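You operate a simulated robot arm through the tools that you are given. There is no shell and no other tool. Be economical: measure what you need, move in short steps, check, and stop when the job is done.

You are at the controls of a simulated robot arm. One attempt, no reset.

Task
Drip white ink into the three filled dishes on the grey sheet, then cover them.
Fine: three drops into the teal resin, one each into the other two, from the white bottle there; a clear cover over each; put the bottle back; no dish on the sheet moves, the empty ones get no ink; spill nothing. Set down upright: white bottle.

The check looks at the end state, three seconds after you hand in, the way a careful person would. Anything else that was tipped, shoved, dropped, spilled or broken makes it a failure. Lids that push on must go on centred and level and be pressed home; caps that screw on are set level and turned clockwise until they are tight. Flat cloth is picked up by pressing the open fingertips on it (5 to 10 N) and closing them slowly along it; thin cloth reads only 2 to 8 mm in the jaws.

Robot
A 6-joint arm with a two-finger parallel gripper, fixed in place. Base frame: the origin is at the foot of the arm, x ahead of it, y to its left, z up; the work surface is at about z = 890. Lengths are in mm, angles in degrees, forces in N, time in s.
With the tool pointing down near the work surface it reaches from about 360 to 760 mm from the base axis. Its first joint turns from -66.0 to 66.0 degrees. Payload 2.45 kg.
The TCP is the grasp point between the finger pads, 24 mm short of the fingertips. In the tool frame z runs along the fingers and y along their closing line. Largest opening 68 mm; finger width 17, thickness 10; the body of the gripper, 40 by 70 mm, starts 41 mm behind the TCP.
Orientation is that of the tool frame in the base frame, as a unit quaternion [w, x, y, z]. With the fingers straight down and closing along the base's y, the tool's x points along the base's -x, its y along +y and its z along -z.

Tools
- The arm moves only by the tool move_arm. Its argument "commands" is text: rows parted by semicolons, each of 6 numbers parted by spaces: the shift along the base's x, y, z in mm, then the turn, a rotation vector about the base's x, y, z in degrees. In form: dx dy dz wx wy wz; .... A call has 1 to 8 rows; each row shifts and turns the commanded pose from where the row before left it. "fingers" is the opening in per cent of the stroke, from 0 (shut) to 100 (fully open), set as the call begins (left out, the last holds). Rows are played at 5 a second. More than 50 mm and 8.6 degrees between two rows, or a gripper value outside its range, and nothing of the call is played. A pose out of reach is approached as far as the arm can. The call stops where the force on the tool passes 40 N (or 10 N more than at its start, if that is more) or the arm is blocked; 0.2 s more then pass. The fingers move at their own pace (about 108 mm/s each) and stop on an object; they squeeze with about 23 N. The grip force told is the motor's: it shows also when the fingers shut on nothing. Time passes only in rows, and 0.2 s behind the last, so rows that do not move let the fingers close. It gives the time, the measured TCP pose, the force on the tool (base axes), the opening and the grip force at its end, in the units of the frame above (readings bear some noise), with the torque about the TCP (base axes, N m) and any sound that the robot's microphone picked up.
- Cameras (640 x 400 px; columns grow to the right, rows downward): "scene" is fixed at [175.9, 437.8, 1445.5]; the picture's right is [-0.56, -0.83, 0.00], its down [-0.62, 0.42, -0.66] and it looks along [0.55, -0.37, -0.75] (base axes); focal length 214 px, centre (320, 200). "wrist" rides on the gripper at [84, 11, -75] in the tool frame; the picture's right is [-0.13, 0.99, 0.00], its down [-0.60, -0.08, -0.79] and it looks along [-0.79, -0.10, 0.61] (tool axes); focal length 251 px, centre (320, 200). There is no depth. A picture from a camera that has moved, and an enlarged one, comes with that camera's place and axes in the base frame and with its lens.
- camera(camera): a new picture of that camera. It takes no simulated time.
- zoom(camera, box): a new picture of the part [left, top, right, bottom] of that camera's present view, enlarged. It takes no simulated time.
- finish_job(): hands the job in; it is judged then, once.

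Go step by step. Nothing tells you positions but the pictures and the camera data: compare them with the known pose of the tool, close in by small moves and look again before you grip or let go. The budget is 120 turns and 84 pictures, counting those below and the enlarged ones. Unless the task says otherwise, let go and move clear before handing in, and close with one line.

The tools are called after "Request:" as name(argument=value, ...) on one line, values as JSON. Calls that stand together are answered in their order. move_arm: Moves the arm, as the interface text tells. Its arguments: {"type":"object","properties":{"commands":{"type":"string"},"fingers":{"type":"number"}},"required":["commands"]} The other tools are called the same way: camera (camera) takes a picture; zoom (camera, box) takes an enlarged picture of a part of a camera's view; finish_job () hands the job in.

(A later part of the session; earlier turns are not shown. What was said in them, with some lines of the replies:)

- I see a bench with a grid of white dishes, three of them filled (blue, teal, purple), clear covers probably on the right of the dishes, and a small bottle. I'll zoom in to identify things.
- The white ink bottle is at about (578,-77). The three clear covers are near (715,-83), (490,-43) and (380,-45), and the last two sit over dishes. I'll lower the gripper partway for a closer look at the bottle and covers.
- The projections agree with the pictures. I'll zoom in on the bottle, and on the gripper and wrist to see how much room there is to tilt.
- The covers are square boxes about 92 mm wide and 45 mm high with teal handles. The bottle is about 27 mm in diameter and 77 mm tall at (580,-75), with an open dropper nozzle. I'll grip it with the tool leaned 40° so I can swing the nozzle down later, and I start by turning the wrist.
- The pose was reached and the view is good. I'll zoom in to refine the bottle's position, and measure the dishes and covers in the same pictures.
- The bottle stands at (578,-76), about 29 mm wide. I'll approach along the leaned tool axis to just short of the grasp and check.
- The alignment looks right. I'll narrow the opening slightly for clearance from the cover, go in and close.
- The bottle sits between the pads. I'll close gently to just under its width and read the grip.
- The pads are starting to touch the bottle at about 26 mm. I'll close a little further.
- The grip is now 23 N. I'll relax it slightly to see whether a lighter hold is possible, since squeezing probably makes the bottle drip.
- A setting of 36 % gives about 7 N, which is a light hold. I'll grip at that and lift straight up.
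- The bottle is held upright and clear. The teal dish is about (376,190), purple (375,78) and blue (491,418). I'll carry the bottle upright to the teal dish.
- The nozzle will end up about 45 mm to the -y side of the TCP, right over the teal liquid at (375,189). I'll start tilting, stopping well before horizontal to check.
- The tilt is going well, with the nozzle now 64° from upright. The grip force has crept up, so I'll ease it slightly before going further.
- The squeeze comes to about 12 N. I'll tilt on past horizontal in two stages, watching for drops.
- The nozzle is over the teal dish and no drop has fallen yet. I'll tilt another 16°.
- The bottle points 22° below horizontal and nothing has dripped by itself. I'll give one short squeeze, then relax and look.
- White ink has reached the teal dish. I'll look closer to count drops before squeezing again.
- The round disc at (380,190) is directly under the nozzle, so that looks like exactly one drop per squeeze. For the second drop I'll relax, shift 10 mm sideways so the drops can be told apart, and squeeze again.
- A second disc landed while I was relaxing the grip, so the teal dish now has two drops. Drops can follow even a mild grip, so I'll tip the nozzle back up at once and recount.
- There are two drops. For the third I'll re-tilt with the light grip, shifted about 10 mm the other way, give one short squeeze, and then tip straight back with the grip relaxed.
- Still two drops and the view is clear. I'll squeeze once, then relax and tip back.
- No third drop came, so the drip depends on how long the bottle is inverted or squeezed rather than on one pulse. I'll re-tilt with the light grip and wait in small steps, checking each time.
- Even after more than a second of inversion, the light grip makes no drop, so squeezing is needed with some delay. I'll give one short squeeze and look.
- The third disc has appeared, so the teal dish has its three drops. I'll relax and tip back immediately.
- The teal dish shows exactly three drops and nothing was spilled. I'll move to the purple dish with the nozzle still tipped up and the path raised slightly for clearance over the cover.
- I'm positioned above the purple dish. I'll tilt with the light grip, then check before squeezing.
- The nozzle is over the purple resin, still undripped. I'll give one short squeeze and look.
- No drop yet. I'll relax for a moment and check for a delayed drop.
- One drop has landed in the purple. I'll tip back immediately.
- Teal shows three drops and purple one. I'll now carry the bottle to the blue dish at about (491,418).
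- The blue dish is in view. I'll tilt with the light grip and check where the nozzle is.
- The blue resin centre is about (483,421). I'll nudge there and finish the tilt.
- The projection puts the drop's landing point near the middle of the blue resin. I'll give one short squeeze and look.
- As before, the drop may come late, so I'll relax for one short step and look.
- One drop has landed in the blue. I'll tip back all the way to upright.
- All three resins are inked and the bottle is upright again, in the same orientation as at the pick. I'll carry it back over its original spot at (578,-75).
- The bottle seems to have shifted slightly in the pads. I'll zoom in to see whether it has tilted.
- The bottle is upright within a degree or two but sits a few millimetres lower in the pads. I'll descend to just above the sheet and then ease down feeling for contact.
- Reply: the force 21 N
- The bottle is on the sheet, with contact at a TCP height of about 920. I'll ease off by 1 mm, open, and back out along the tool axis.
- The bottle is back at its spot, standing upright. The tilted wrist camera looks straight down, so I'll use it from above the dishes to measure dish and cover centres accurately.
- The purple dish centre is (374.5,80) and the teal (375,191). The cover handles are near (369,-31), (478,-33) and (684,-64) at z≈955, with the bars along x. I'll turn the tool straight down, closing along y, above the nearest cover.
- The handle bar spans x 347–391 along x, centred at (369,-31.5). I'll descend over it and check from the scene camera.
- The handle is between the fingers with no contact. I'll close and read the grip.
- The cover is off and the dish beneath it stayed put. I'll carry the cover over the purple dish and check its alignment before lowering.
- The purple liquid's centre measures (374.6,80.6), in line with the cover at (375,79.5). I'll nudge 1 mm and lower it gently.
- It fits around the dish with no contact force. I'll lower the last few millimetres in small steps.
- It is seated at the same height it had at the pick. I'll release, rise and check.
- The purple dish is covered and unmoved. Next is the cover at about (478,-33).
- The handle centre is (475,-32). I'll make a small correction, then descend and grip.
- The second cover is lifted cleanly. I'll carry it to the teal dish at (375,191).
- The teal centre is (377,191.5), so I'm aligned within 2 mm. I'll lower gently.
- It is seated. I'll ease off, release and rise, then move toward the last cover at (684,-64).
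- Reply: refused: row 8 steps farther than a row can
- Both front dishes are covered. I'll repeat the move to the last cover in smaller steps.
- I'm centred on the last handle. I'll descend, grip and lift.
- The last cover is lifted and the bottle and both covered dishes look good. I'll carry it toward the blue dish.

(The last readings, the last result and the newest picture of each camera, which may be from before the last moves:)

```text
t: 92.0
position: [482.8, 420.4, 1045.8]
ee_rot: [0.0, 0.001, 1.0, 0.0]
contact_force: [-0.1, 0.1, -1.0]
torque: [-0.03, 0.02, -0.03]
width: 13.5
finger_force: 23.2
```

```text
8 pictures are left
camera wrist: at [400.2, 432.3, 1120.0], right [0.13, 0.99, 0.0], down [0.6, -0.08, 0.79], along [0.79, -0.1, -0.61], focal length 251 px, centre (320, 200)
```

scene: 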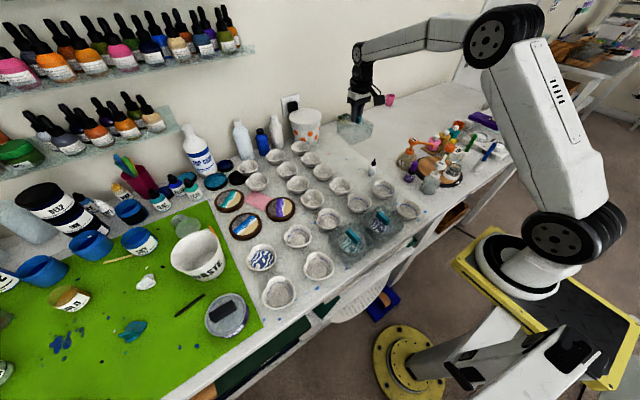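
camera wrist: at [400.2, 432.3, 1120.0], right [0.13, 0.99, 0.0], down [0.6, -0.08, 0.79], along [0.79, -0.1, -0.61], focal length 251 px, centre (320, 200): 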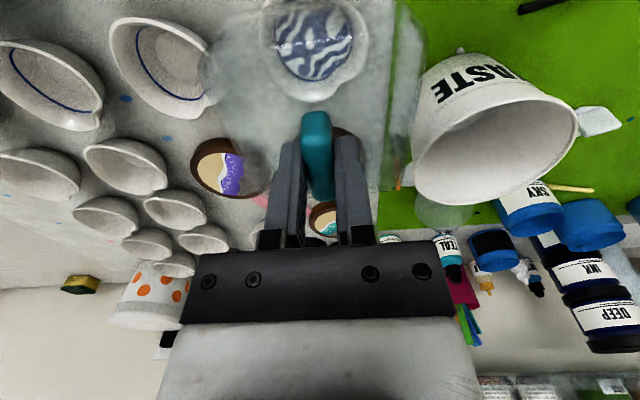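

The blue dish centre measures about (480,417). I'll correct by a few millimetres, come lower and re-check.

Request:
move_arm(commands="-2.5 -3.5 0 0 0 0;0 0 -10 0 0 0;0 0 -6 0 0 0;0 0 0 0 0 0")

Request:
camera(camera="wrist")

Request:
zoom(camera="scene", box=[210, 190, 330, 310])

```text
t: 93.0
position: [480.0, 415.6, 1029.6]
ee_rot: [0.0, 0.0, 1.0, 0.0]
contact_force: [0.3, 0.1, -0.2]
torque: [0.03, 0.02, -0.02]
width: 13.5
finger_force: 23.3
```

```text
7 pictures are left
camera wrist: at [396.2, 428.2, 1103.2], right [0.13, 0.99, 0.0], down [0.6, -0.08, 0.79], along [0.79, -0.1, -0.61], focal length 251 px, centre (320, 200)
```

wrist: 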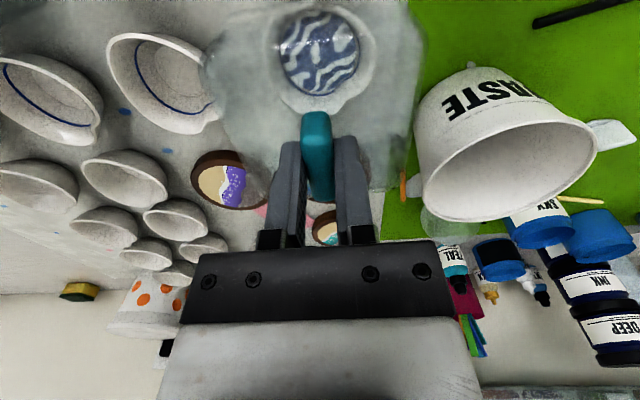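

```text
3.33 times, centred on (270, 250) of scene
camera zoom: at [176.0, 437.8, 1445.5], right [-0.56, -0.83, 0.0], down [-0.62, 0.42, -0.66], along [0.55, -0.37, -0.75], focal length 715 px, centre (487, 33)
```

zoom: 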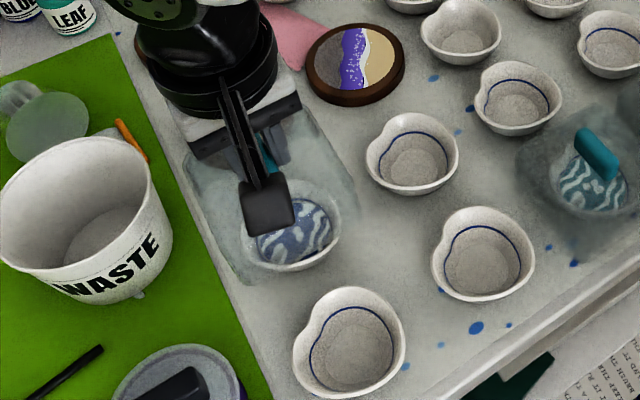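

The liquid now sits exactly where it did when the other two covers were aligned, and there is clear space all round. I'll lower it.

Request:
move_arm(commands="0 0 -15 0 0 0;0 0 -15 0 0 0;0 0 -12 0 0 0;0 0 -8 0 0 0;0 0 -4 0 0 0;0 0 -2 0 0 0;0 0 0 0 0 0")

Request:
move_arm(commands="0 0 -1 0 0 0;0 0 0 0 0 0")

Request:
move_arm(commands="0 0 -1 0 0 0;0 0 0 0 0 0")

```text
t: 94.6
position: [480.5, 415.3, 973.7]
ee_rot: [0.0, 0.001, 1.0, 0.0]
contact_force: [-0.7, -0.3, 0.2]
torque: [-0.02, 0.07, -0.02]
width: 13.5
finger_force: 22.9
```

```text
t: 95.2
position: [481.0, 414.7, 973.4]
ee_rot: [0.0, 0.0, 1.0, 0.001]
contact_force: [-0.3, 0.1, -0.7]
torque: [0.01, -0.01, -0.02]
width: 13.4
finger_force: 22.9
```

```text
t: 95.8
position: [480.8, 414.4, 971.7]
ee_rot: [0.001, 0.0, 1.0, 0.0]
contact_force: [0.0, -1.0, -1.5]
torque: [-0.03, -0.02, -0.01]
width: 13.5
finger_force: 23.6
```

Request:
move_arm(commands="0 0 -1 0 0 0;0 0 0 0 0 0")

Request:
move_arm(commands="0 0 -0.7 0 0 0;0 0 0 0 0 0")

```text
t: 96.4
position: [480.9, 416.7, 969.9]
ee_rot: [0.001, 0.0, 1.0, 0.001]
contact_force: [-1.4, 0.1, 0.4]
torque: [-0.04, -0.02, 0.0]
width: 13.7
finger_force: 22.7
```

```text
t: 97.0
position: [482.4, 415.2, 970.4]
ee_rot: [0.0, 0.0, 1.0, 0.0]
contact_force: [0.4, -1.5, 5.7]
torque: [-0.02, 0.21, 0.02]
width: 13.1
finger_force: 22.6
```

It is touching down at the seated height. I'll press a hair more, release, rise and look everything over.

Request:
move_arm(commands="0 0 -0.3 0 0 0;0 0 0 0 0 0")

Request:
move_arm(commands="0 0 0 0 0 0;0 0 0 0 0 0;0 0 15 0 0 0;0 0 25 0 0 0;0 0 40 0 0 0;0 0 45 0 0 0;0 -20 45 0 0 0;20 -40 20 0 0 0", fingers=50)

Request:
move_arm(commands="10 -40 20 0 0 0;10 -40 20 0 0 0;10 -40 20 0 0 0;10 -40 0 0 0 0;0 -45 0 0 0 0;0 -45 0 0 0 0;0 -45 0 0 0 0;0 0 0 0 0 0")

Request:
zoom(camera="scene", box=[210, 130, 450, 310])

Request:
zoom(camera="scene", box=[215, 200, 305, 290])

```text
t: 97.6
position: [482.6, 415.9, 970.2]
ee_rot: [0.0, 0.0, 1.0, 0.0]
contact_force: [2.2, -2.5, 11.6]
torque: [-0.08, 0.29, 0.03]
width: 13.5
finger_force: 23.2
```

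```text
t: 99.4
position: [500.2, 355.0, 1160.0]
ee_rot: [0.0, 0.0, 1.0, 0.0]
contact_force: [-0.2, 0.6, -0.1]
torque: [-0.01, 0.01, 0.0]
width: 34.0
finger_force: 0.0
```

```text
t: 101.2
position: [539.9, 59.8, 1219.5]
ee_rot: [0.0, 0.0, 1.0, 0.0]
contact_force: [0.2, -0.5, -0.4]
torque: [0.01, -0.02, 0.0]
width: 34.0
finger_force: 0.1
```

```text
2.22 times, centred on (330, 220) of scene
camera zoom: at [176.0, 437.8, 1445.5], right [-0.56, -0.83, 0.0], down [-0.62, 0.42, -0.66], along [0.55, -0.37, -0.75], focal length 477 px, centre (298, 156)
```

zoom: 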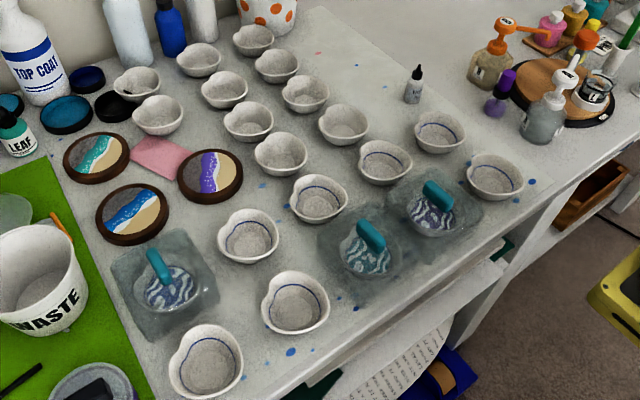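

```text
4.44 times, centred on (260, 245) of scene
camera zoom: at [176.0, 437.8, 1445.5], right [-0.56, -0.83, 0.0], down [-0.62, 0.42, -0.66], along [0.55, -0.37, -0.75], focal length 953 px, centre (587, 0)
```

zoom: 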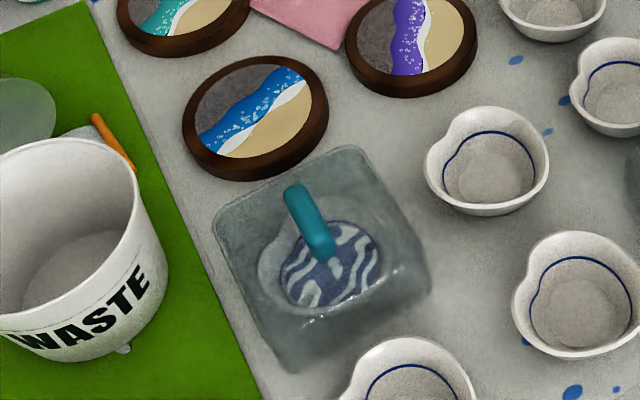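

The three inked dishes are covered and level, the bottle stands upright at its spot, no dish has moved, there are no spills, and the arm is clear. I'm handing in.

Request:
finish_job()

```text
The job is handed in.
```

The job is handed in: teal got three drops of white ink, purple and blue one each, all three are covered, and the white bottle is back upright in its place.
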